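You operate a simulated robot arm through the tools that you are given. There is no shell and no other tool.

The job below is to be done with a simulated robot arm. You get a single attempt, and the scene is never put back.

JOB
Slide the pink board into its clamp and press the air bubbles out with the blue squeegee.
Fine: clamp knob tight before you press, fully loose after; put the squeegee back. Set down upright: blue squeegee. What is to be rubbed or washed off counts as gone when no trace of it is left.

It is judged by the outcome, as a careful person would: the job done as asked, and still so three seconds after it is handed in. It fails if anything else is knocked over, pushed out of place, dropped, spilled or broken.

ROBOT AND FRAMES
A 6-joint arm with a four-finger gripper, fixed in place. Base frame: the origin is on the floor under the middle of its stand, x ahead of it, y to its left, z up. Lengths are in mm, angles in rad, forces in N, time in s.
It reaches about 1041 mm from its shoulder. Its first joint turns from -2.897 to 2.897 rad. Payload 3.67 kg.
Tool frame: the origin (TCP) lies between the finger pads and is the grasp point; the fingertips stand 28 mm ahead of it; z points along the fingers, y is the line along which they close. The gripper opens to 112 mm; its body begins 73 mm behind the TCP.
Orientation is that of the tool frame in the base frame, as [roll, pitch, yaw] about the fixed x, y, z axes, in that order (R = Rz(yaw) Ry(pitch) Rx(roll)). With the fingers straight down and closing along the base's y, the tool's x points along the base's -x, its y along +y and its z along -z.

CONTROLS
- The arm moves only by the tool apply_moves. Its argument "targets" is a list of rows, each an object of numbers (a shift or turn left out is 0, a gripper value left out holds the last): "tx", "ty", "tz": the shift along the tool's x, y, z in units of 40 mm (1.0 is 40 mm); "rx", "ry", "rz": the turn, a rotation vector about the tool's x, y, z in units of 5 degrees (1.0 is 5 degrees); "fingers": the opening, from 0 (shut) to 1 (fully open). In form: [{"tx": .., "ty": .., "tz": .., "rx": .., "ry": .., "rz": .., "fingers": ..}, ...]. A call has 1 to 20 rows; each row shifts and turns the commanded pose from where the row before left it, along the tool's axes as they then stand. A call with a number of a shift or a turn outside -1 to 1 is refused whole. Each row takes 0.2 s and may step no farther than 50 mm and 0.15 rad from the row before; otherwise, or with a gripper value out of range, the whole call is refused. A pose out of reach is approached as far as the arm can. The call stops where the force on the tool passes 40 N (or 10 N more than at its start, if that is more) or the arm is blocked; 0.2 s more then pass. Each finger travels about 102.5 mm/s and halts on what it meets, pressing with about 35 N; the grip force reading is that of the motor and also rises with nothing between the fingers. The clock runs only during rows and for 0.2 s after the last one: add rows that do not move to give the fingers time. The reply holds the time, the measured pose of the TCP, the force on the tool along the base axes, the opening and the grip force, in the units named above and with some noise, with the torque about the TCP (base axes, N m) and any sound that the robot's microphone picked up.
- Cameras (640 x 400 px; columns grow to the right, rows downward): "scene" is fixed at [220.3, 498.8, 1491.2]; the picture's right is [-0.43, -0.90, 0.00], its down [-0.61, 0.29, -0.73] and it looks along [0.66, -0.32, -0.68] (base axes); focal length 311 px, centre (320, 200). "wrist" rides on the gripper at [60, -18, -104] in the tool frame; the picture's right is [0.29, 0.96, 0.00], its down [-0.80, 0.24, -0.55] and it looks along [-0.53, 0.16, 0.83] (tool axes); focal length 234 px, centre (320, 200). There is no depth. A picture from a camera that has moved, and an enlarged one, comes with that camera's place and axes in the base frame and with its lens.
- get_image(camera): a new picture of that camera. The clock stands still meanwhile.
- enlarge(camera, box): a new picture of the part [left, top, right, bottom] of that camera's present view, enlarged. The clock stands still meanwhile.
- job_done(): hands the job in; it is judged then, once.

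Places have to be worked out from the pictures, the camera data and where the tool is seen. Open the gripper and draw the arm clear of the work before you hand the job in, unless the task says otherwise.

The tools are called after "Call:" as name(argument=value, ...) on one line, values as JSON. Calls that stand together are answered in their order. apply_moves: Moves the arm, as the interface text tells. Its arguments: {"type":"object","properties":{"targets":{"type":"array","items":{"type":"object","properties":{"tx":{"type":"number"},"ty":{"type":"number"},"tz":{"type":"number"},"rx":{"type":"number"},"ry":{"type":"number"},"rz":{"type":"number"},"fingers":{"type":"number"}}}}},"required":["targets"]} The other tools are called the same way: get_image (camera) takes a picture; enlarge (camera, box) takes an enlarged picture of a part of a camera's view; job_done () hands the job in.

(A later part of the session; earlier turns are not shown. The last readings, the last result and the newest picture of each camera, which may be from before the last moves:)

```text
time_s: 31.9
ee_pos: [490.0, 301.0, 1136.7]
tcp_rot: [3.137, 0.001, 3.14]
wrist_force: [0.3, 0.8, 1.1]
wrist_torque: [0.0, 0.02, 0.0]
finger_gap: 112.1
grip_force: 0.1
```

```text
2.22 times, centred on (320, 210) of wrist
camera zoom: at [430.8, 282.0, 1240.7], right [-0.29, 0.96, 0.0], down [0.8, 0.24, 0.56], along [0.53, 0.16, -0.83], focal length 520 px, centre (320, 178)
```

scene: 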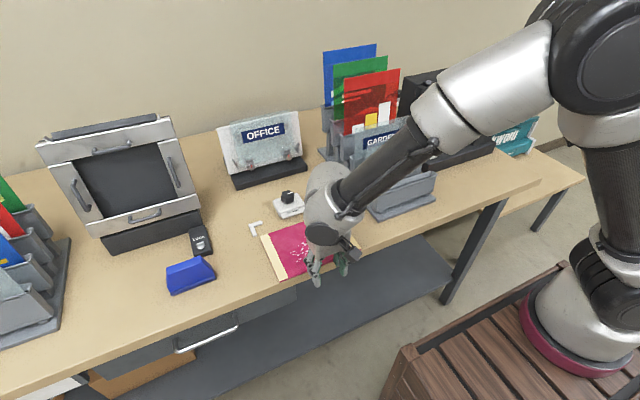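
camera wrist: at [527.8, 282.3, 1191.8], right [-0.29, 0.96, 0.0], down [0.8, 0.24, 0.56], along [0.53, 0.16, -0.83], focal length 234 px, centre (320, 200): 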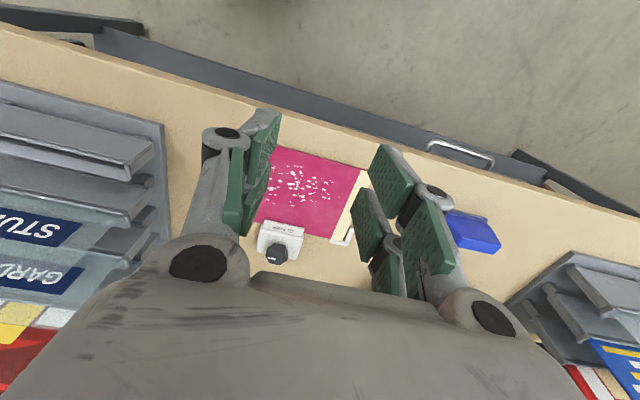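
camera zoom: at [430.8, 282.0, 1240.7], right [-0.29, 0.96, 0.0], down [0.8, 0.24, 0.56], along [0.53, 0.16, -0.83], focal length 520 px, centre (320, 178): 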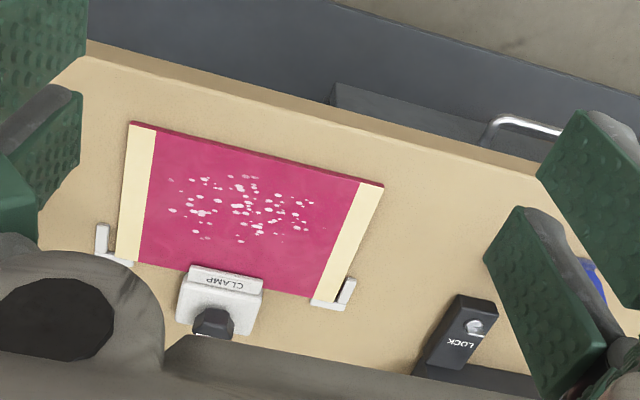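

The board looks seated. I'll zoom in on both near corners and the right-hand guide to check squareness precisely.

Call:
enlarge(camera="scene", box=[275, 255, 300, 275])

Call:
enlarge(camera="scene", box=[350, 228, 375, 248])

Call:
enlarge(camera="wrist", box=[210, 190, 270, 240])

Call:
enlarge(camera="wrist", box=[300, 230, 350, 270])

```text
16.00 times, centred on (288, 265) of scene
camera zoom: at [220.3, 498.8, 1491.2], right [-0.43, -0.9, 0.0], down [-0.61, 0.29, -0.73], along [0.66, -0.32, -0.68], focal length 4983 px, centre (840, -840)
```

zoom: 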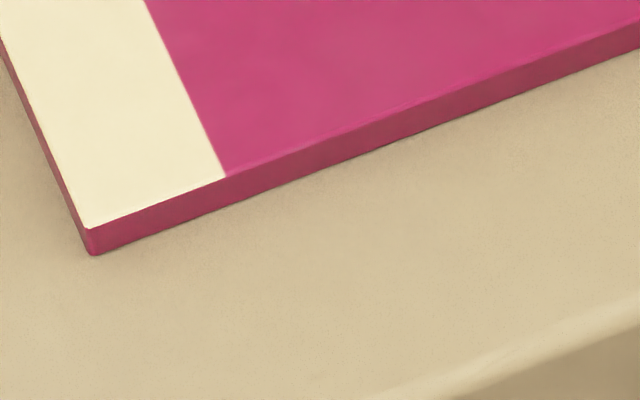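

```text
16.00 times, centred on (362, 238) of scene
camera zoom: at [220.3, 498.8, 1491.2], right [-0.43, -0.9, 0.0], down [-0.61, 0.29, -0.73], along [0.66, -0.32, -0.68], focal length 4983 px, centre (-360, -408)
```

zoom: 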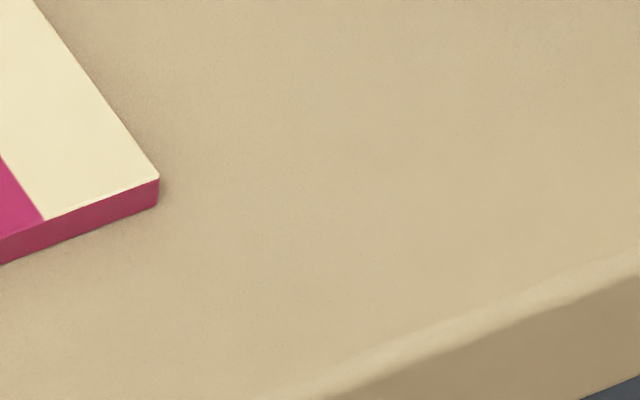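

```text
8.00 times, centred on (240, 215) of wrist
camera zoom: at [430.8, 282.0, 1240.7], right [-0.29, 0.96, 0.0], down [0.8, 0.24, 0.56], along [0.53, 0.16, -0.83], focal length 1873 px, centre (960, 80)
```

zoom: 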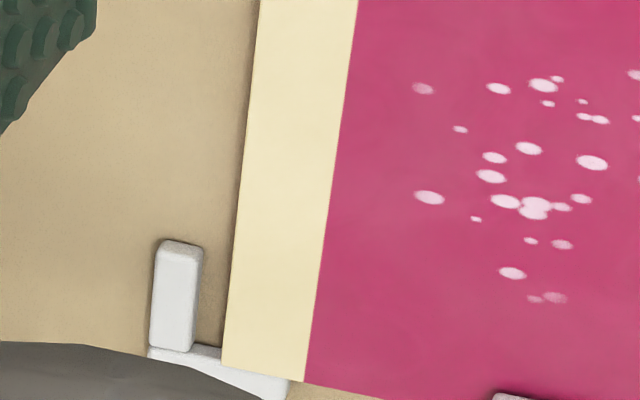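

```text
10.00 times, centred on (325, 250) of wrist
camera zoom: at [430.8, 282.0, 1240.7], right [-0.29, 0.96, 0.0], down [0.8, 0.24, 0.56], along [0.53, 0.16, -0.83], focal length 2342 px, centre (270, -300)
```

zoom: 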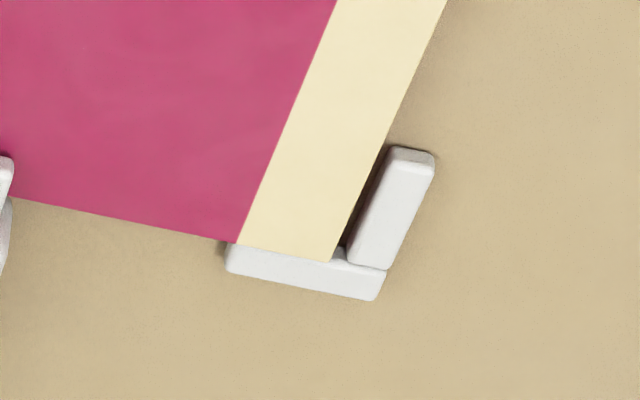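

The board is seated square against both L guides with its far edge under the lip. Next is the knob: I'll move the open gripper above it at about (832, 300) and look before descending.

Call:
apply_moves(targets=[{"tx": -0.95}, {"tx": -0.95}, {"tx": -0.95}, {"tx": -0.95}, {"tx": -0.95}, {"tx": -0.95}, {"tx": -0.95}, {"tx": -0.95}, {"tx": -0.95}, {"tz": 0.8}, {"tz": 0.8}, {"tz": 0.8}, {"tz": 0.8}, {}])

Call:
get_image(camera="wrist")

Call:
get_image(camera="scene")

```text
time_s: 34.9
ee_pos: [833.6, 300.6, 1008.8]
tcp_rot: [3.139, 0.004, 3.14]
wrist_force: [0.0, -0.2, 0.7]
wrist_torque: [0.04, 0.0, 0.01]
finger_gap: 112.2
grip_force: 0.2
```

```text
taken
camera wrist: at [772.5, 282.2, 1112.1], right [-0.29, 0.96, 0.0], down [0.8, 0.24, 0.56], along [0.53, 0.16, -0.83], focal length 234 px, centre (320, 200)
```

wrist: 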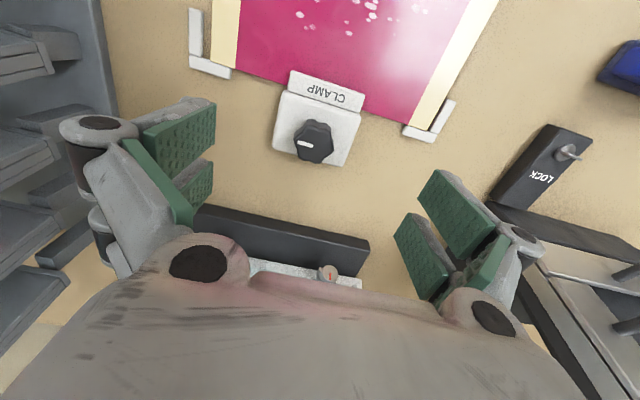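

```text
taken
```

scene: 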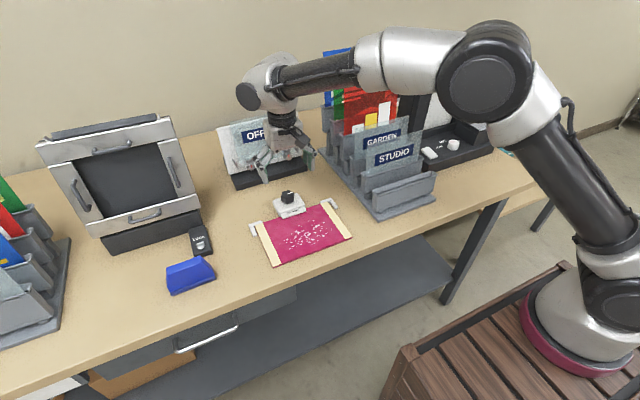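

Clear view of the knob. I'll enlarge it to find its centre and indicator.

Call:
enlarge(camera="wrist", box=[260, 60, 380, 180])

Call:
enlarge(camera="scene", box=[260, 170, 330, 220])

```text
3.33 times, centred on (320, 120) of wrist
camera zoom: at [772.5, 282.2, 1112.1], right [-0.29, 0.96, 0.0], down [0.8, 0.24, 0.56], along [0.53, 0.16, -0.83], focal length 781 px, centre (320, 467)
```

zoom: 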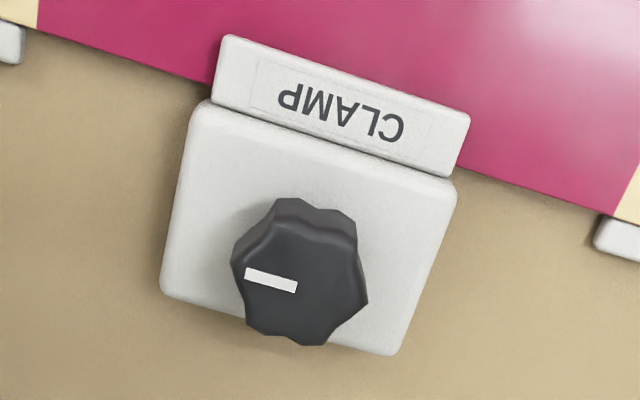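

```text
8.00 times, centred on (295, 195) of scene
camera zoom: at [220.3, 498.8, 1491.2], right [-0.43, -0.9, 0.0], down [-0.61, 0.29, -0.73], along [0.66, -0.32, -0.68], focal length 2491 px, centre (520, 240)
```

zoom: 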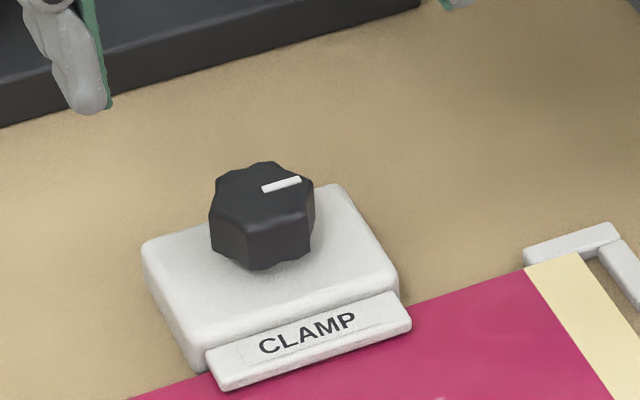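

From three views the knob centre works out near (845, 300) with its top at z≈913. To pin down x, I'll rotate the hand −90° up here, clear of everything, and look from the side.

Call:
apply_moves(targets=[{"rz": -1}, {"rz": -1}, {"rz": -1}, {"rz": -1}, {"rz": -1}, {"rz": -1}, {"rz": -1}, {"rz": -1}, {"rz": -1}, {"rz": -1}, {"rz": -1}, {"rz": -1}, {"rz": -1}, {"rz": -1}, {"rz": -1}, {"rz": -1}, {"rz": -1}, {"rz": -1}])

Call:
get_image(camera="wrist")

```text
time_s: 38.7
ee_pos: [834.3, 300.8, 1009.1]
tcp_rot: [-3.14, 0.002, -1.57]
wrist_force: [-0.4, 0.2, 0.1]
wrist_torque: [0.01, 0.0, 0.02]
finger_gap: 112.1
grip_force: 0.1
```

```text
taken
camera wrist: at [850.9, 240.7, 1112.1], right [-0.96, -0.29, 0.0], down [-0.24, 0.8, 0.55], along [-0.16, 0.53, -0.83], focal length 234 px, centre (320, 200)
```

wrist: 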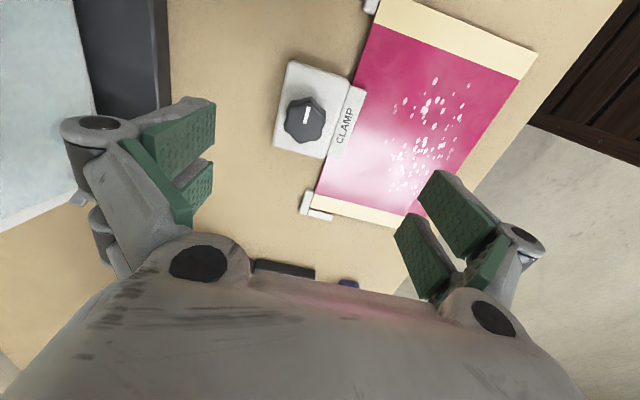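

The side view works. I'll enlarge it around the knob for its x position.

Call:
enlarge(camera="wrist", box=[260, 40, 380, 180])

```text
2.86 times, centred on (320, 110) of wrist
camera zoom: at [850.9, 240.7, 1112.1], right [-0.96, -0.29, 0.0], down [-0.24, 0.8, 0.55], along [-0.16, 0.53, -0.83], focal length 669 px, centre (320, 457)
```

zoom: 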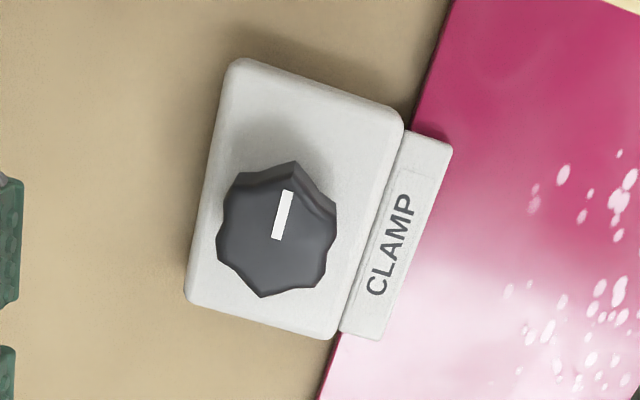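

The side view gives the knob centre at about x≈847, y≈300, top z≈909. I'll centre over it and descend with the gripper open to z≈940, then check.

Call:
apply_moves(targets=[{"ty": -0.325, "tx": 0.017}, {"tz": 0.6}, {"tz": 0.6}, {"tz": 0.5}, {}])

Call:
get_image(camera="wrist")

Call:
enlarge(camera="scene", box=[240, 120, 360, 220])

```text
time_s: 39.9
ee_pos: [845.7, 299.7, 941.5]
tcp_rot: [-3.138, 0.002, -1.57]
wrist_force: [0.0, 0.2, 0.2]
wrist_torque: [0.02, 0.03, -0.03]
finger_gap: 112.0
grip_force: 0.0
```

```text
taken
camera wrist: at [864.0, 239.0, 1045.7], right [-0.96, -0.29, 0.0], down [-0.24, 0.8, 0.56], along [-0.16, 0.53, -0.83], focal length 234 px, centre (320, 200)
```

wrist: 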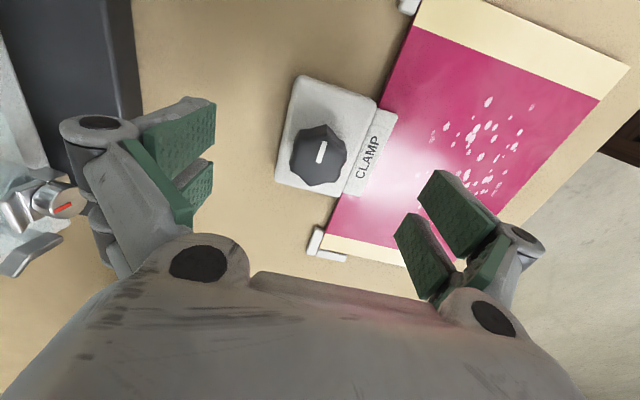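

```text
4.00 times, centred on (300, 170) of scene
camera zoom: at [220.3, 498.8, 1491.2], right [-0.43, -0.9, 0.0], down [-0.61, 0.29, -0.73], along [0.66, -0.32, -0.68], focal length 1246 px, centre (400, 320)
```

zoom: 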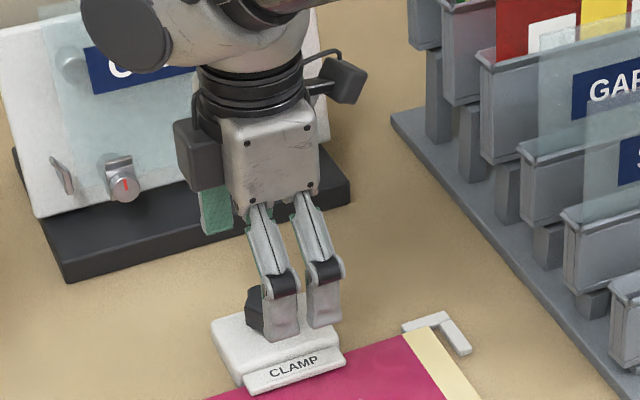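

The gripper straddles the knob. I'll check centring closely before going down the last 20 mm.

Call:
enlarge(camera="wrist", box=[270, 60, 410, 220])

```text
2.50 times, centred on (340, 140) of wrist
camera zoom: at [864.0, 239.0, 1045.7], right [-0.96, -0.29, 0.0], down [-0.24, 0.8, 0.56], along [-0.16, 0.53, -0.83], focal length 585 px, centre (270, 350)
```

zoom: 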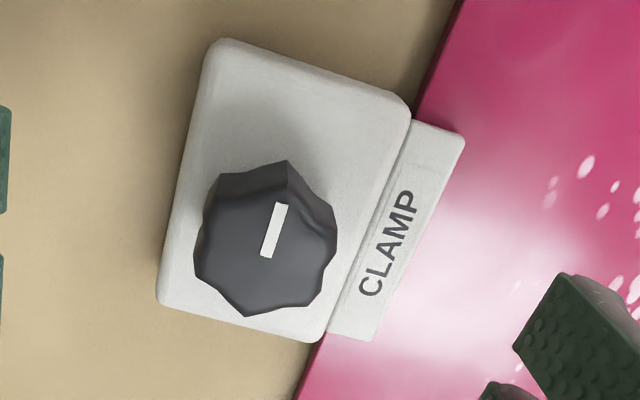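

The knob centre is about 1.5–2 mm further in +x than the tool. I'll correct for that and go down to z≈920, then look again.

Call:
apply_moves(targets=[{"ty": -0.04}, {"tz": 0.27}, {"tz": 0.26}, {}])

Call:
get_image(camera="wrist")

Call:
enlarge(camera="scene", box=[260, 160, 330, 220])

```text
time_s: 40.9
ee_pos: [848.9, 299.2, 919.7]
tcp_rot: [-3.139, 0.001, -1.57]
wrist_force: [-0.5, 0.0, 0.7]
wrist_torque: [-0.04, -0.02, -0.04]
finger_gap: 112.2
grip_force: 0.0
```

```text
taken
camera wrist: at [865.1, 238.6, 1024.2], right [-0.96, -0.29, 0.0], down [-0.24, 0.8, 0.55], along [-0.16, 0.53, -0.83], focal length 234 px, centre (320, 200)
```

wrist: 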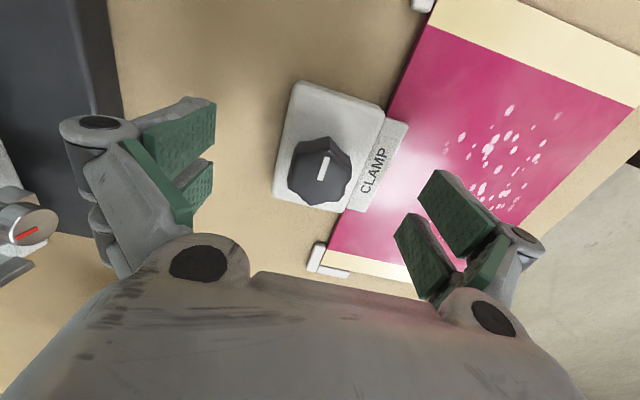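

```text
6.67 times, centred on (295, 190) of scene
camera zoom: at [220.3, 498.8, 1491.2], right [-0.43, -0.9, 0.0], down [-0.61, 0.29, -0.73], along [0.66, -0.32, -0.68], focal length 2076 px, centre (487, 267)
```

zoom: 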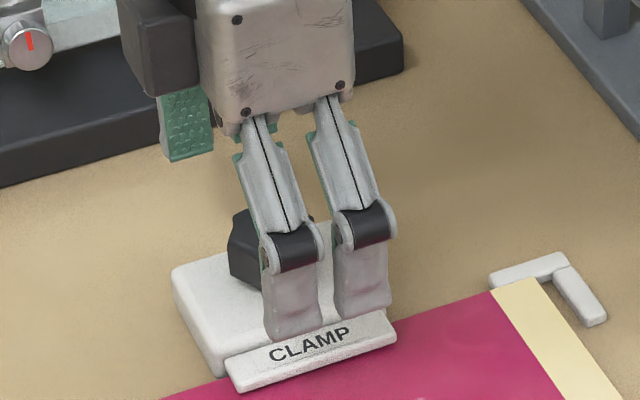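

The tips are at roughly z≈905 when open. I'll close in stages onto the knob and watch the vertical force, because the tips dip as they close.

Call:
apply_moves(targets=[{"fingers": 0.5}, {"fingers": 0.5}, {"fingers": 0.5}, {"fingers": 0.5}])

Call:
get_image(camera="wrist")

Call:
enlarge(camera="scene", box=[260, 160, 330, 220])

```text
time_s: 41.9
ee_pos: [847.7, 298.2, 919.6]
tcp_rot: [-3.139, 0.002, -1.571]
wrist_force: [0.2, -0.7, 1.0]
wrist_torque: [-0.01, 0.0, 0.0]
finger_gap: 55.7
grip_force: 0.1
```

```text
taken
camera wrist: at [865.2, 238.7, 1024.4], right [-0.96, -0.29, 0.0], down [-0.24, 0.8, 0.55], along [-0.16, 0.53, -0.83], focal length 234 px, centre (320, 200)
```

wrist: 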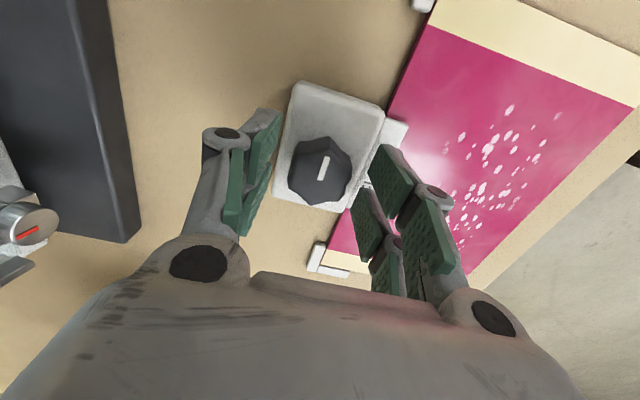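

```text
6.67 times, centred on (295, 190) of scene
camera zoom: at [220.3, 498.8, 1491.2], right [-0.43, -0.9, 0.0], down [-0.61, 0.29, -0.73], along [0.66, -0.32, -0.68], focal length 2076 px, centre (487, 267)
```

zoom: 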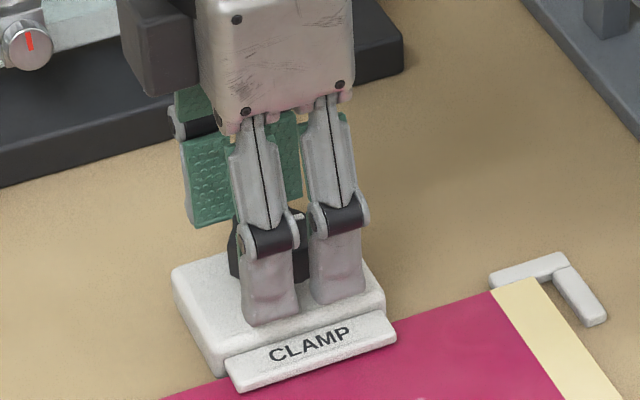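

The tips are still above the clamp body, whose top I estimate at z≈888. I'll close onto the knob.

Call:
apply_moves(targets=[{"fingers": 0.36}, {"fingers": 0.3}, {"fingers": 0.2}, {"fingers": 0.2}, {"fingers": 0.2}])

Call:
get_image(camera="wrist")

Call:
enlarge(camera="scene", box=[260, 160, 330, 220])

```text
time_s: 43.1
ee_pos: [848.0, 299.2, 920.2]
tcp_rot: [-3.14, 0.003, -1.572]
wrist_force: [1.9, 0.3, -0.6]
wrist_torque: [0.01, -0.07, -0.02]
finger_gap: 33.8
grip_force: 44.8
```

```text
taken
camera wrist: at [865.3, 238.7, 1024.4], right [-0.96, -0.29, 0.0], down [-0.24, 0.8, 0.55], along [-0.16, 0.53, -0.83], focal length 234 px, centre (320, 200)
```

wrist: 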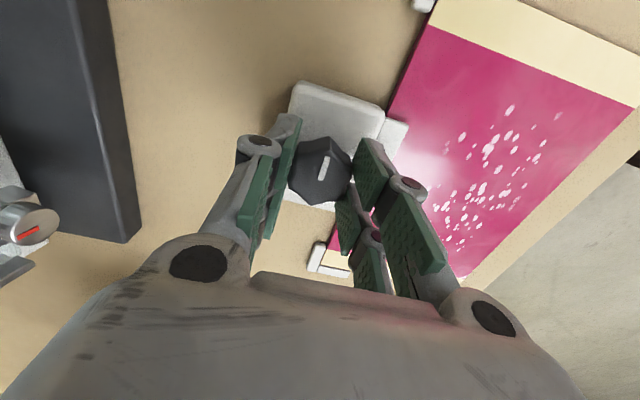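

```text
6.67 times, centred on (295, 190) of scene
camera zoom: at [220.3, 498.8, 1491.2], right [-0.43, -0.9, 0.0], down [-0.61, 0.29, -0.73], along [0.66, -0.32, -0.68], focal length 2076 px, centre (487, 267)
```

zoom: 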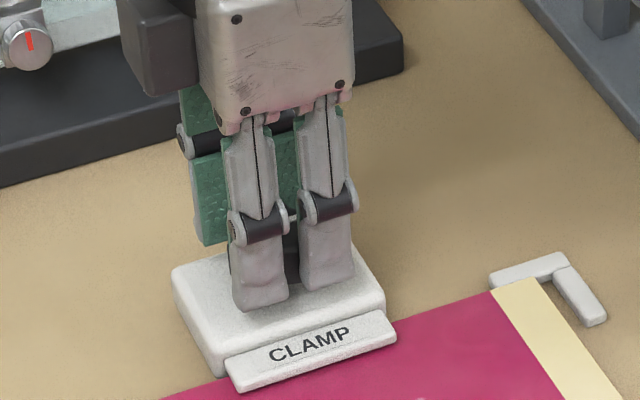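

The knob is gripped, with a 34 mm gap and a balanced force. I'll turn clockwise (positive rz) 15° and read the torque.

Call:
apply_moves(targets=[{"rz": 1}, {"rz": 1}, {"rz": 1}, {}])

Call:
enlarge(camera="wrist", box=[250, 80, 410, 230])

```text
time_s: 44.1
ee_pos: [847.4, 298.5, 920.2]
tcp_rot: [-3.14, 0.002, -1.832]
wrist_force: [-1.5, -7.6, 10.0]
wrist_torque: [-0.48, 0.3, 0.0]
finger_gap: 33.8
grip_force: 44.7
```

```text
2.67 times, centred on (330, 155) of wrist
camera zoom: at [849.0, 236.1, 1024.4], right [-1.0, -0.03, 0.0], down [-0.03, 0.83, 0.56], along [-0.02, 0.55, -0.83], focal length 624 px, centre (293, 320)
```

zoom: 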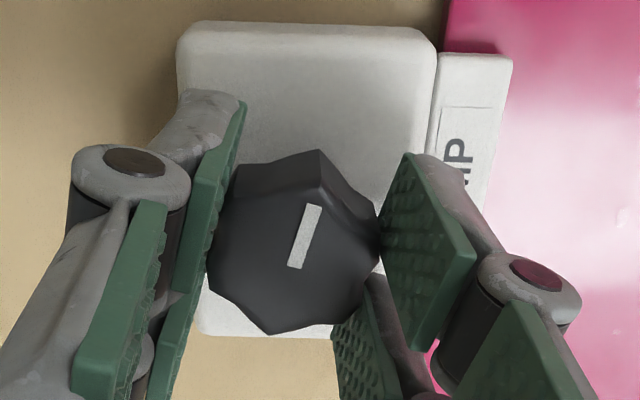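

The knob turned with the gripper, with no resistance about z. I'll continue clockwise in 15° batches.

Call:
apply_moves(targets=[{"rz": 1}, {"rz": 1}, {"rz": 1}, {}])

Call:
apply_moves(targets=[{"rz": 1}, {"rz": 1}, {"rz": 1}, {}])

Call:
enlarge(camera="wrist", box=[250, 80, 410, 230])

```text
time_s: 45.1
ee_pos: [847.9, 299.3, 920.6]
tcp_rot: [-3.14, 0.002, -2.096]
wrist_force: [-3.7, -17.6, 15.1]
wrist_torque: [-1.09, 0.39, -0.02]
finger_gap: 33.8
grip_force: 45.2
```

```text
time_s: 46.1
ee_pos: [846.9, 300.7, 919.9]
tcp_rot: [-3.141, 0.003, -2.358]
wrist_force: [-6.5, -21.0, 20.7]
wrist_torque: [-0.69, 0.25, 0.0]
finger_gap: 33.9
grip_force: 44.7
```

```text
2.67 times, centred on (330, 155) of wrist
camera zoom: at [817.2, 243.7, 1024.3], right [-0.88, 0.47, 0.0], down [0.39, 0.73, 0.56], along [0.26, 0.49, -0.83], focal length 624 px, centre (293, 320)
```

zoom: 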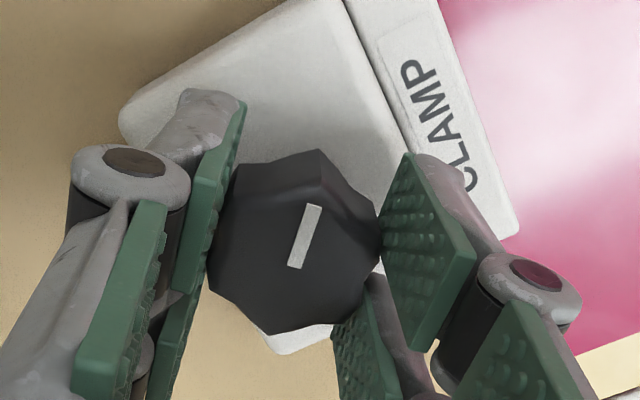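

The knob has turned 45°, but side and vertical forces are building from a slight misalignment. I'll shift the tool about 1.3 mm to relieve them.

Call:
apply_moves(targets=[{"tx": 0.03, "ty": -0.016, "tz": -0.03}, {}])

```text
time_s: 46.7
ee_pos: [847.3, 300.3, 920.1]
tcp_rot: [-3.14, 0.002, -2.356]
wrist_force: [-2.3, -10.9, 10.2]
wrist_torque: [-0.09, -0.51, 0.04]
finger_gap: 33.8
grip_force: 44.7
```

That halved the forces. I'll shift once more and then continue turning.

Call:
apply_moves(targets=[{"tx": 0.026, "ty": -0.02, "tz": -0.025}, {}])

Call:
apply_moves(targets=[{"rz": 1}, {"rz": 1}, {"rz": 1}, {}])

```text
time_s: 47.3
ee_pos: [846.7, 298.7, 919.4]
tcp_rot: [3.139, 0.003, -2.355]
wrist_force: [-1.9, 7.0, -3.1]
wrist_torque: [0.85, -0.71, 0.0]
finger_gap: 33.6
grip_force: 45.4
```

```text
time_s: 48.3
ee_pos: [848.4, 298.8, 920.0]
tcp_rot: [3.141, 0.001, -2.618]
wrist_force: [3.3, 23.1, -16.6]
wrist_torque: [0.99, -0.63, -0.01]
finger_gap: 33.7
grip_force: 44.9
```

The forces flipped sign, so I'll nudge back toward +y and slightly down to relieve them, then keep turning.

Call:
apply_moves(targets=[{"tx": -0.015, "ty": 0.026, "tz": 0.02}, {}])

Call:
apply_moves(targets=[{"rz": 1}, {"rz": 1}, {}])

Call:
enlarge(camera="wrist", box=[250, 80, 410, 230])

```text
time_s: 48.9
ee_pos: [847.1, 299.2, 921.1]
tcp_rot: [3.141, -0.001, -2.617]
wrist_force: [2.9, 17.6, -11.5]
wrist_torque: [0.41, 0.15, 0.03]
finger_gap: 34.1
grip_force: 44.6
```

```text
time_s: 49.7
ee_pos: [848.3, 299.2, 921.0]
tcp_rot: [3.14, 0.002, -2.792]
wrist_force: [1.7, 13.8, -6.3]
wrist_torque: [-0.1, 0.52, -0.01]
finger_gap: 33.7
grip_force: 45.0
```

```text
2.67 times, centred on (330, 155) of wrist
camera zoom: at [796.7, 261.6, 1024.4], right [-0.6, 0.8, 0.0], down [0.67, 0.5, 0.56], along [0.45, 0.33, -0.83], focal length 624 px, centre (293, 320)
```

zoom: 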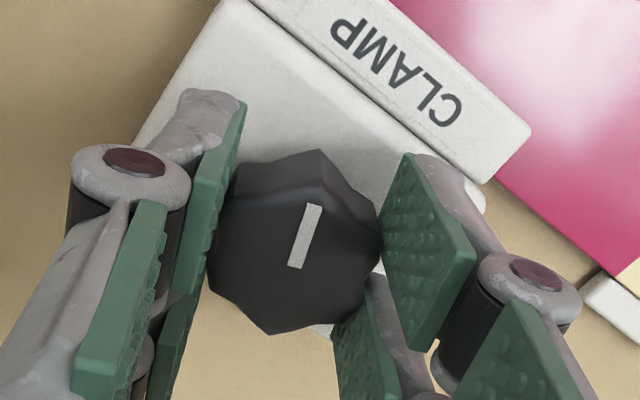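

The knob has turned 70° clockwise with no stop so far. I'll continue.

Call:
apply_moves(targets=[{"rz": 1}, {"rz": 1}, {"rz": 1}, {}])

Call:
apply_moves(targets=[{"rz": 1}, {"rz": 1}, {"rz": 1}, {}])

Call:
enlarge(camera="wrist", box=[250, 80, 410, 230])

```text
time_s: 50.7
ee_pos: [847.8, 298.9, 919.8]
tcp_rot: [-3.141, 0.001, -3.054]
wrist_force: [-0.7, 14.3, -7.1]
wrist_torque: [0.42, -0.33, 0.06]
finger_gap: 33.6
grip_force: 45.4
```

```text
time_s: 51.7
ee_pos: [847.7, 299.4, 919.2]
tcp_rot: [3.139, 0.002, 2.967]
wrist_force: [-1.3, 15.0, -0.2]
wrist_torque: [0.3, 0.13, 0.72]
finger_gap: 33.2
grip_force: 45.2
```

```text
2.67 times, centred on (330, 155) of wrist
camera zoom: at [785.1, 291.8, 1024.8], right [-0.12, 0.99, 0.0], down [0.83, 0.1, 0.56], along [0.55, 0.07, -0.83], focal length 624 px, centre (293, 320)
```

zoom: 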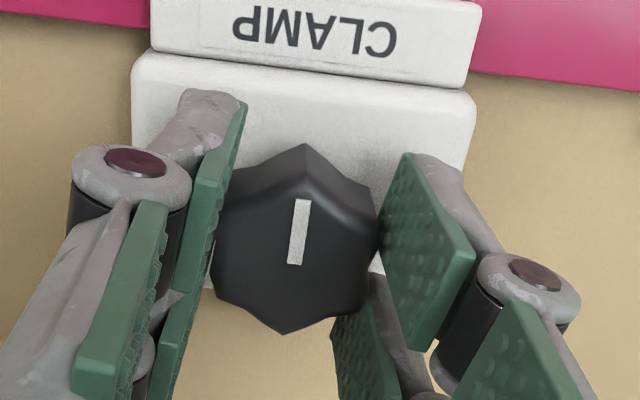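

At about 90–95° a torque of 0.7 N·m appeared and the knob now lags the gripper, so it has hit the tight stop with the indicator pointing at the board. I'll add 5° to make sure it is tight.

Call:
apply_moves(targets=[{"rz": 1}, {}, {}])

Call:
enlarge(camera="wrist", box=[250, 80, 410, 230])

```text
time_s: 52.5
ee_pos: [848.5, 299.2, 921.1]
tcp_rot: [3.138, 0.004, 2.879]
wrist_force: [0.3, 16.8, 9.1]
wrist_torque: [0.34, 0.21, 0.92]
finger_gap: 33.6
grip_force: 45.4
```

```text
2.67 times, centred on (330, 155) of wrist
camera zoom: at [784.6, 297.1, 1024.7], right [-0.03, 1.0, 0.0], down [0.83, 0.02, 0.56], along [0.56, 0.02, -0.83], focal length 624 px, centre (293, 320)
```

zoom: 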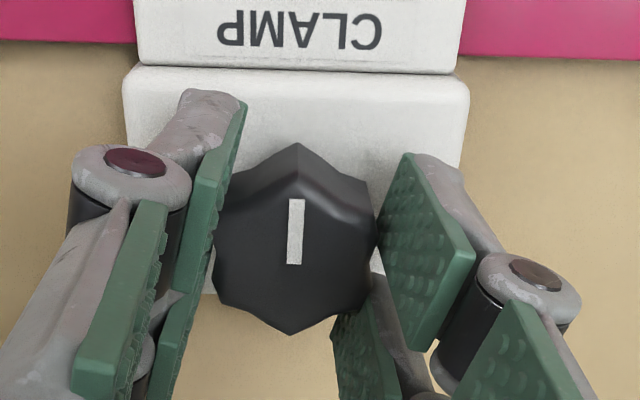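

The knob is firmly at its stop and the indicator points straight at the board (−x). I'll release, lift, and verify that it stays there.

Call:
apply_moves(targets=[{"fingers": 0.5}, {"fingers": 0.8}, {"fingers": 0.8}, {"tz": -0.5}, {"tz": -0.8}, {"tz": -0.8}, {}])

Call:
get_image(camera="wrist")

Call:
enlarge(camera="scene", box=[235, 170, 395, 290])

```text
time_s: 54.1
ee_pos: [849.0, 299.5, 1002.2]
tcp_rot: [3.141, 0.0, 2.878]
wrist_force: [0.0, 0.5, 0.4]
wrist_torque: [-0.04, 0.02, 0.0]
finger_gap: 89.4
grip_force: 0.0
```

```text
taken
camera wrist: at [785.1, 296.7, 1107.0], right [-0.03, 1.0, 0.0], down [0.83, 0.02, 0.56], along [0.55, 0.02, -0.83], focal length 234 px, centre (320, 200)
```

wrist: 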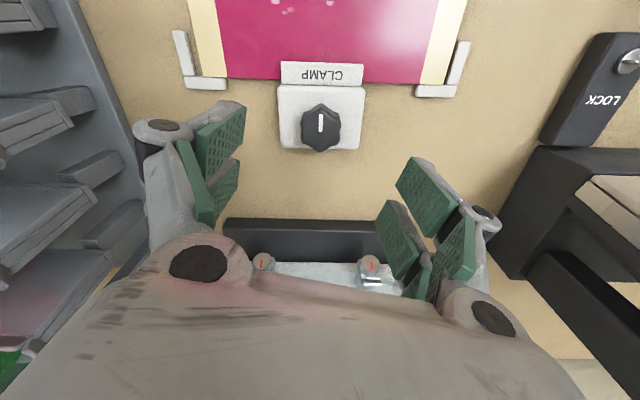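

```text
3.33 times, centred on (315, 230) of scene
camera zoom: at [220.3, 498.8, 1491.2], right [-0.43, -0.9, 0.0], down [-0.61, 0.29, -0.73], along [0.66, -0.32, -0.68], focal length 1038 px, centre (337, 100)
```

zoom: 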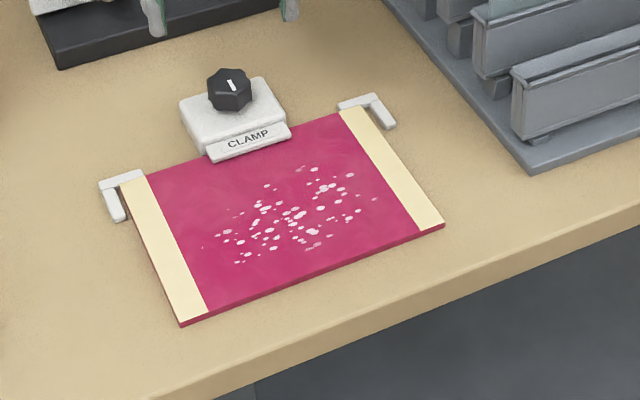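

The knob stays tight and the board is undisturbed. Next is the squeegee: I'll rotate the hand so the fingers close along x (yaw −90°), rising slightly, then move near the squeegee for a side view.

Call:
apply_moves(targets=[{"rz": -1, "tz": -0.15}, {"rz": -1, "tz": -0.15}, {"rz": -1, "tz": -0.15}, {"rz": -1, "tz": -0.15}, {"rz": -1, "tz": -0.15}, {"rz": -1, "tz": -0.15}, {"rz": -1, "tz": -0.15}, {"rz": -1, "tz": -0.15}, {"rz": -1, "tz": -0.15}, {"rz": -1, "tz": -0.15}, {"rz": -1}, {"rz": -1}, {"rz": -1}, {"rz": -1}, {"rz": -1}, {"rz": -1}, {"rz": -1}, {"rz": -1}, {"rz": -1}, {"rz": -1}])

Call:
apply_moves(targets=[{"rz": -1}, {}])

```text
time_s: 58.3
ee_pos: [847.1, 298.3, 1062.9]
tcp_rot: [-3.14, 0.001, -1.657]
wrist_force: [-0.4, 0.6, 0.9]
wrist_torque: [-0.01, 0.0, 0.01]
finger_gap: 89.6
grip_force: 0.0
```

```text
time_s: 58.9
ee_pos: [846.7, 298.3, 1064.3]
tcp_rot: [-3.14, 0.002, -1.57]
wrist_force: [-0.1, 0.7, -0.2]
wrist_torque: [0.01, -0.02, -0.01]
finger_gap: 89.5
grip_force: 0.1
```

Now I'll translate toward the squeegee, stopping at (715, 470, 1010) for a side view of it.

Call:
apply_moves(targets=[{"tx": -0.715, "ty": 0.55}, {"tx": -0.715, "ty": 0.55}, {"tx": -0.715, "ty": 0.55}, {"tx": -0.715, "ty": 0.55}, {"tx": -0.715, "ty": 0.55}, {"tx": -0.715, "ty": 0.55}, {"tz": 0.66}, {"tz": 0.66}, {}])

Call:
get_image(camera="wrist")

Call:
enlarge(camera="wrist", box=[260, 100, 400, 260])

```text
time_s: 60.9
ee_pos: [716.2, 470.9, 1010.4]
tcp_rot: [-3.141, 0.003, -1.572]
wrist_force: [-0.5, -0.1, 0.6]
wrist_torque: [-0.04, 0.0, 0.03]
finger_gap: 89.7
grip_force: 0.0
```

```text
taken
camera wrist: at [732.7, 410.8, 1114.4], right [-0.96, -0.29, 0.0], down [-0.24, 0.8, 0.55], along [-0.16, 0.53, -0.83], focal length 234 px, centre (320, 200)
```

wrist: 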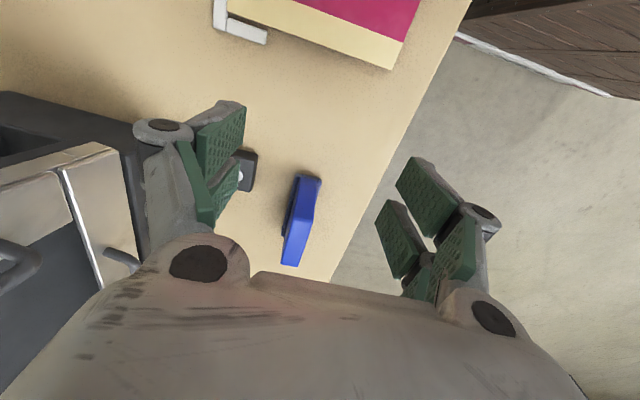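

```text
2.50 times, centred on (330, 180) of wrist
camera zoom: at [732.7, 410.8, 1114.4], right [-0.96, -0.29, 0.0], down [-0.24, 0.8, 0.55], along [-0.16, 0.53, -0.83], focal length 585 px, centre (295, 250)
```

zoom: 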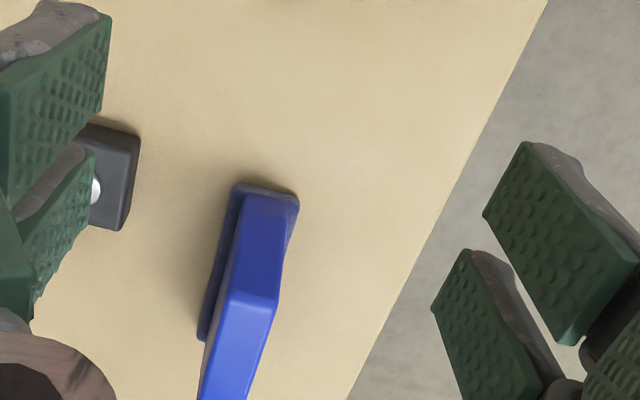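

The squeegee's top ridge is about 20 mm thick, centred near x≈706, y≈588, with its top at z≈932; the base is 98 mm by about 30 mm. I'll move above it with the fingers at about 67 mm and look again.

Call:
apply_moves(targets=[{"tx": -0.735, "ty": 0.056, "fingers": 0.6}, {"tx": -0.735, "ty": 0.056}, {"tx": -0.735, "ty": 0.056}, {"tx": -0.735, "ty": 0.056}, {"tz": 0.5}, {"tz": 0.25}, {}])

Call:
get_image(camera="wrist")

Call:
enlarge(camera="scene", box=[130, 180, 250, 300])

```text
time_s: 62.5
ee_pos: [699.1, 565.7, 977.5]
tcp_rot: [-3.14, 0.003, -1.573]
wrist_force: [-0.1, -0.3, 0.4]
wrist_torque: [-0.02, 0.02, 0.02]
finger_gap: 67.2
grip_force: 0.1
out of reach, approached as far as the arm can: row 4
```

```text
taken
camera wrist: at [717.2, 506.0, 1082.1], right [-0.96, -0.29, 0.0], down [-0.24, 0.8, 0.55], along [-0.16, 0.53, -0.83], focal length 234 px, centre (320, 200)
```

wrist: 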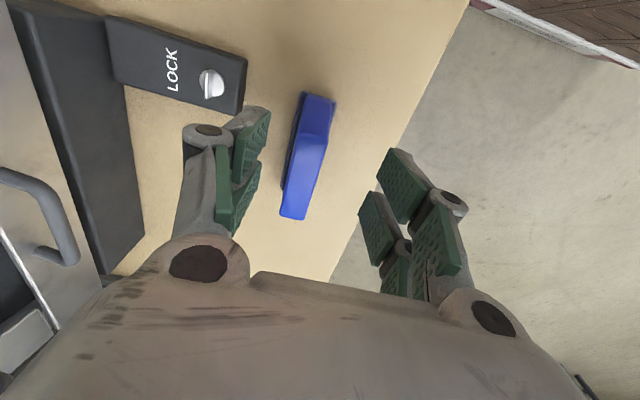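

```text
3.33 times, centred on (190, 240) of scene
camera zoom: at [220.3, 498.8, 1491.2], right [-0.43, -0.9, 0.0], down [-0.61, 0.29, -0.73], along [0.66, -0.32, -0.68], focal length 1038 px, centre (753, 67)
```

zoom: 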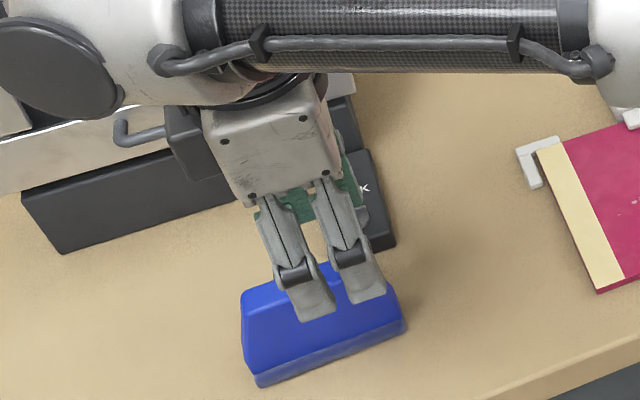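

The arm ran to its reach limit at y≈566. Tilting the hand about the closing axis keeps the pads flush on the squeegee faces and gains reach. I'll tilt 15° so the fingers point outward, then move to the squeegee centre.

Call:
apply_moves(targets=[{"ry": -1}, {"ry": -1}, {"ry": -1}, {}])

Call:
apply_moves(targets=[{"tx": -0.27, "ty": -0.092, "tz": 0.072}, {"tx": -0.27, "ty": -0.092, "tz": 0.072}, {}])

Call:
get_image(camera="wrist")

Call:
get_image(camera="scene")

```text
time_s: 63.5
ee_pos: [699.8, 565.8, 978.3]
tcp_rot: [-3.14, 0.262, -1.569]
wrist_force: [0.1, -0.6, -0.3]
wrist_torque: [0.0, 0.01, 0.02]
finger_gap: 67.2
grip_force: 0.2
```

```text
time_s: 64.3
ee_pos: [706.7, 586.8, 979.6]
tcp_rot: [-3.141, 0.263, -1.57]
wrist_force: [0.4, 0.0, 0.3]
wrist_torque: [0.0, 0.01, -0.01]
finger_gap: 67.1
grip_force: 0.1
```

```text
taken
camera wrist: at [724.1, 501.8, 1064.5], right [-0.96, -0.28, -0.08], down [-0.24, 0.63, 0.74], along [-0.16, 0.73, -0.67], focal length 234 px, centre (320, 200)
```

wrist: 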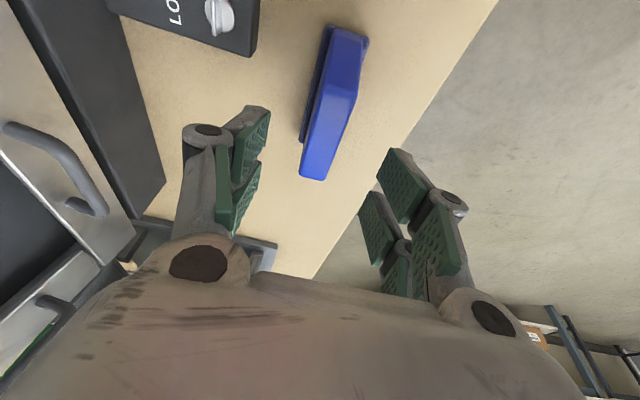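

```text
taken
```

scene: 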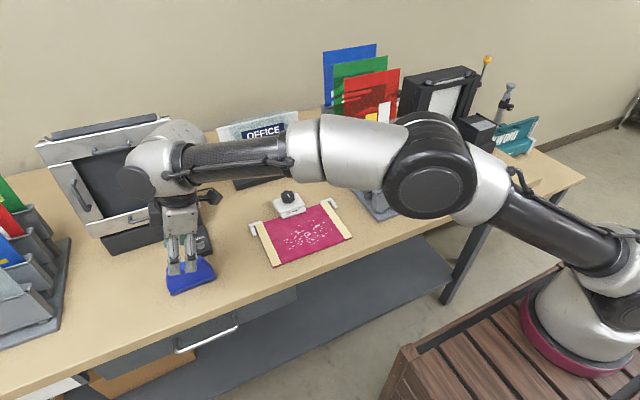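

The tilt worked, and the TCP is at (706.7, 586.8, 979.6). I'll enlarge the view to verify centring on the squeegee ridge.

Call:
enlarge(camera="wrist", box=[270, 10, 410, 190])

Call:
enlarge(camera="scene", box=[140, 200, 240, 300])

```text
2.22 times, centred on (340, 100) of wrist
camera zoom: at [724.1, 501.8, 1064.5], right [-0.96, -0.28, -0.08], down [-0.24, 0.63, 0.74], along [-0.16, 0.73, -0.67], focal length 520 px, centre (276, 422)
```

zoom: 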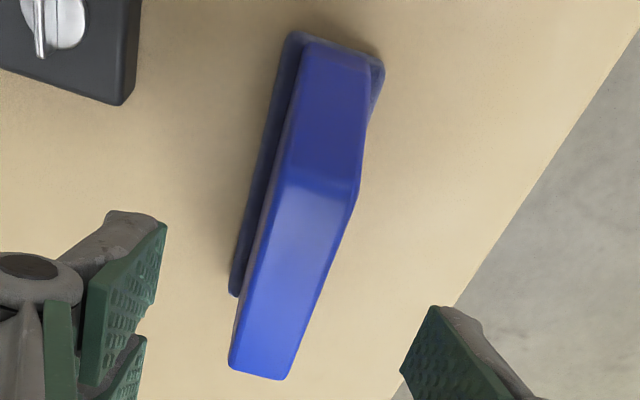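

```text
4.00 times, centred on (190, 250) of scene
camera zoom: at [220.3, 498.8, 1491.2], right [-0.43, -0.9, 0.0], down [-0.61, 0.29, -0.73], along [0.66, -0.32, -0.68], focal length 1246 px, centre (840, 0)
```

zoom: 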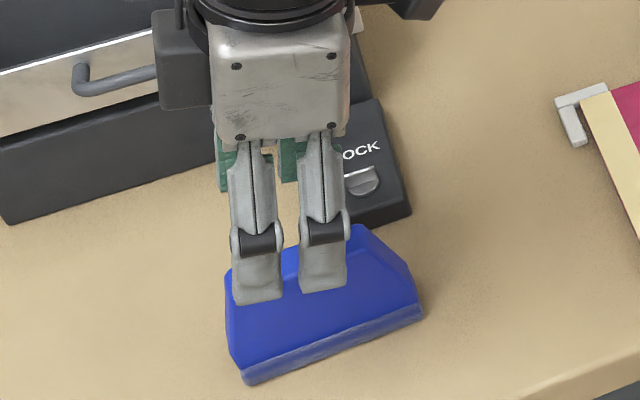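

The ridge is centred at x≈705.7, y≈590, matching the tool. I'll descend straight down to about z≈935 first, then check.

Call:
apply_moves(targets=[{"tx": 0.05, "tz": 0.36}, {"tx": 0.08, "tz": 0.36}, {"tx": 0.09, "tz": 0.34}, {}])

Call:
enlarge(camera="scene", box=[140, 200, 240, 300])

Call:
get_image(camera="wrist")

```text
time_s: 65.3
ee_pos: [707.5, 591.0, 936.7]
tcp_rot: [-3.14, 0.265, -1.57]
wrist_force: [0.1, -0.2, -0.2]
wrist_torque: [-0.01, 0.01, -0.01]
finger_gap: 67.2
grip_force: 0.0
```

```text
4.00 times, centred on (190, 250) of scene
camera zoom: at [220.3, 498.8, 1491.2], right [-0.43, -0.9, 0.0], down [-0.61, 0.29, -0.73], along [0.66, -0.32, -0.68], focal length 1246 px, centre (840, 0)
```

zoom: 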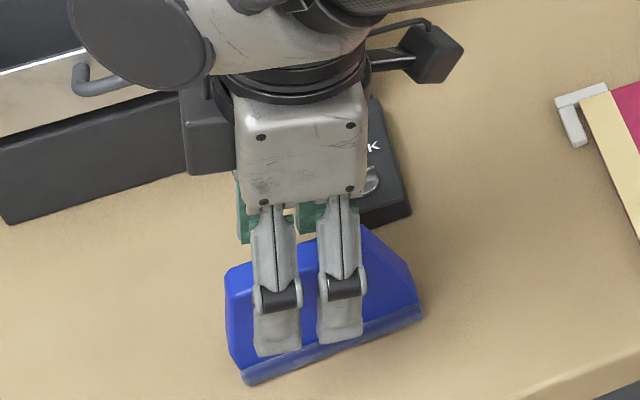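

```text
taken
camera wrist: at [723.9, 505.1, 1020.3], right [-0.96, -0.28, -0.08], down [-0.24, 0.63, 0.74], along [-0.16, 0.73, -0.67], focal length 234 px, centre (320, 200)
```

wrist: 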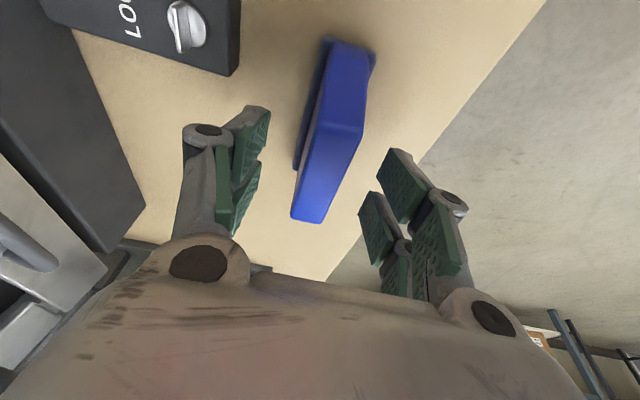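

The squeegee is centred between the pads. I'll narrow the gap to 45 mm for clearance from the LOCK block and lower another 19 mm.

Call:
apply_moves(targets=[{"fingers": 0.4}, {"fingers": 0.4}, {"fingers": 0.4}, {"tx": 0.06, "tz": 0.225}, {"tx": 0.06, "tz": 0.225}, {}])

Call:
enlarge(camera="scene", box=[140, 200, 240, 300])

Call:
enlarge(camera="wrist", box=[200, 0, 480, 300])

```text
time_s: 66.7
ee_pos: [707.4, 590.3, 915.2]
tcp_rot: [-3.139, 0.264, -1.573]
wrist_force: [0.2, 1.3, -0.3]
wrist_torque: [0.05, 0.02, 0.02]
finger_gap: 44.9
grip_force: 0.0
```

```text
4.00 times, centred on (190, 250) of scene
camera zoom: at [220.3, 498.8, 1491.2], right [-0.43, -0.9, 0.0], down [-0.61, 0.29, -0.73], along [0.66, -0.32, -0.68], focal length 1246 px, centre (840, 0)
```

zoom: 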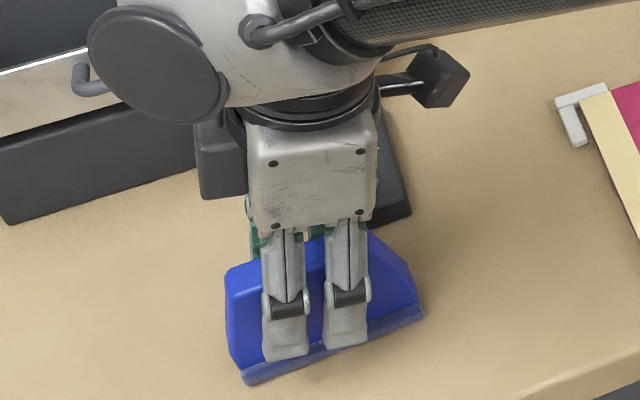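

```text
1.33 times, centred on (340, 150) of wrist
camera zoom: at [724.5, 505.4, 1001.3], right [-0.96, -0.28, -0.08], down [-0.24, 0.63, 0.74], along [-0.16, 0.73, -0.67], focal length 312 px, centre (293, 267)
```

zoom: 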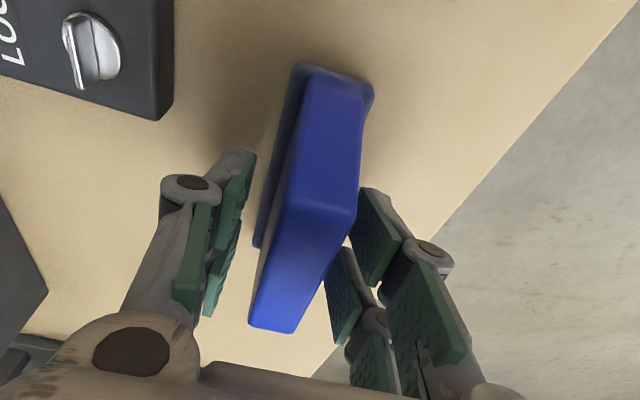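

The fingertips sit about mid-height on the squeegee faces, with clearance all round. I'll close the grip.

Call:
apply_moves(targets=[{"fingers": 0.28}, {"fingers": 0.2}, {"fingers": 0.1}, {"fingers": 0.1}, {"fingers": 0.1}])

Call:
enlarge(camera="scene", box=[140, 200, 240, 300])

Call:
enlarge(camera="wrist", box=[200, 0, 480, 300])

```text
time_s: 67.9
ee_pos: [705.7, 591.1, 916.8]
tcp_rot: [-3.139, 0.264, -1.57]
wrist_force: [0.5, -0.8, 1.5]
wrist_torque: [-0.04, 0.02, 0.02]
finger_gap: 22.0
grip_force: 35.2
```

```text
4.00 times, centred on (190, 250) of scene
camera zoom: at [220.3, 498.8, 1491.2], right [-0.43, -0.9, 0.0], down [-0.61, 0.29, -0.73], along [0.66, -0.32, -0.68], focal length 1246 px, centre (840, 0)
```

zoom: 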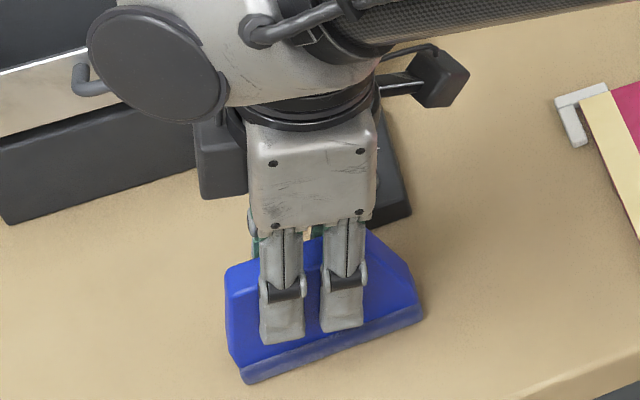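

```text
1.33 times, centred on (340, 150) of wrist
camera zoom: at [724.5, 505.4, 1001.5], right [-0.96, -0.28, -0.08], down [-0.24, 0.63, 0.74], along [-0.16, 0.73, -0.67], focal length 312 px, centre (293, 267)
```

zoom: 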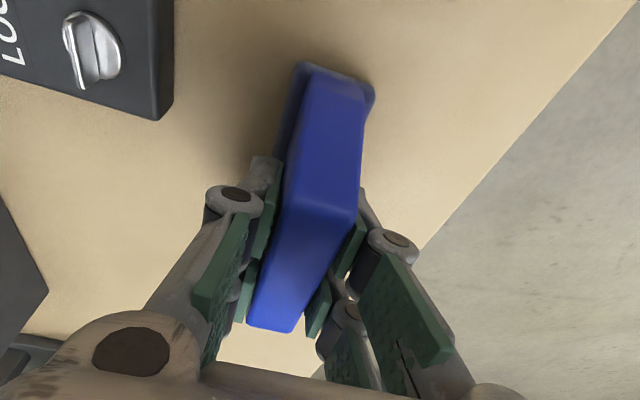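

The squeegee is gripped at 22 mm with 35 N. I'll lift it straight up 60 mm and check that it comes up upright.

Call:
apply_moves(targets=[{"tx": -0.065, "tz": -0.2415}, {"tx": -0.065, "tz": -0.2415}, {"tx": -0.1295, "tz": -0.483}, {"tx": -0.1295, "tz": -0.483}, {}])

Call:
enlarge(camera="scene", box=[140, 180, 260, 300])

```text
time_s: 69.1
ee_pos: [707.2, 590.5, 976.7]
tcp_rot: [-3.14, 0.263, -1.571]
wrist_force: [-0.3, 0.2, -2.1]
wrist_torque: [0.04, 0.02, -0.01]
finger_gap: 21.3
grip_force: 35.6
```

```text
3.33 times, centred on (200, 240) of scene
camera zoom: at [220.3, 498.8, 1491.2], right [-0.43, -0.9, 0.0], down [-0.61, 0.29, -0.73], along [0.66, -0.32, -0.68], focal length 1038 px, centre (720, 67)
```

zoom: 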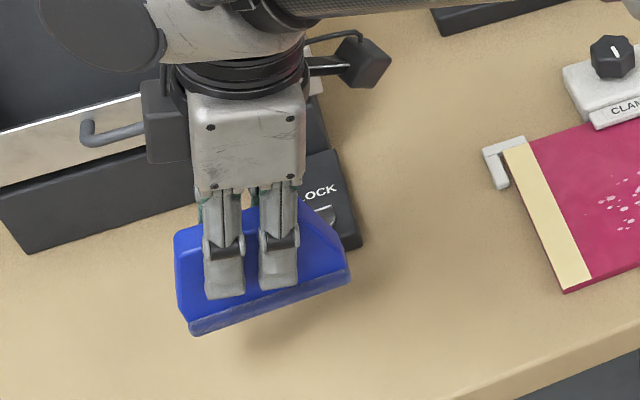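

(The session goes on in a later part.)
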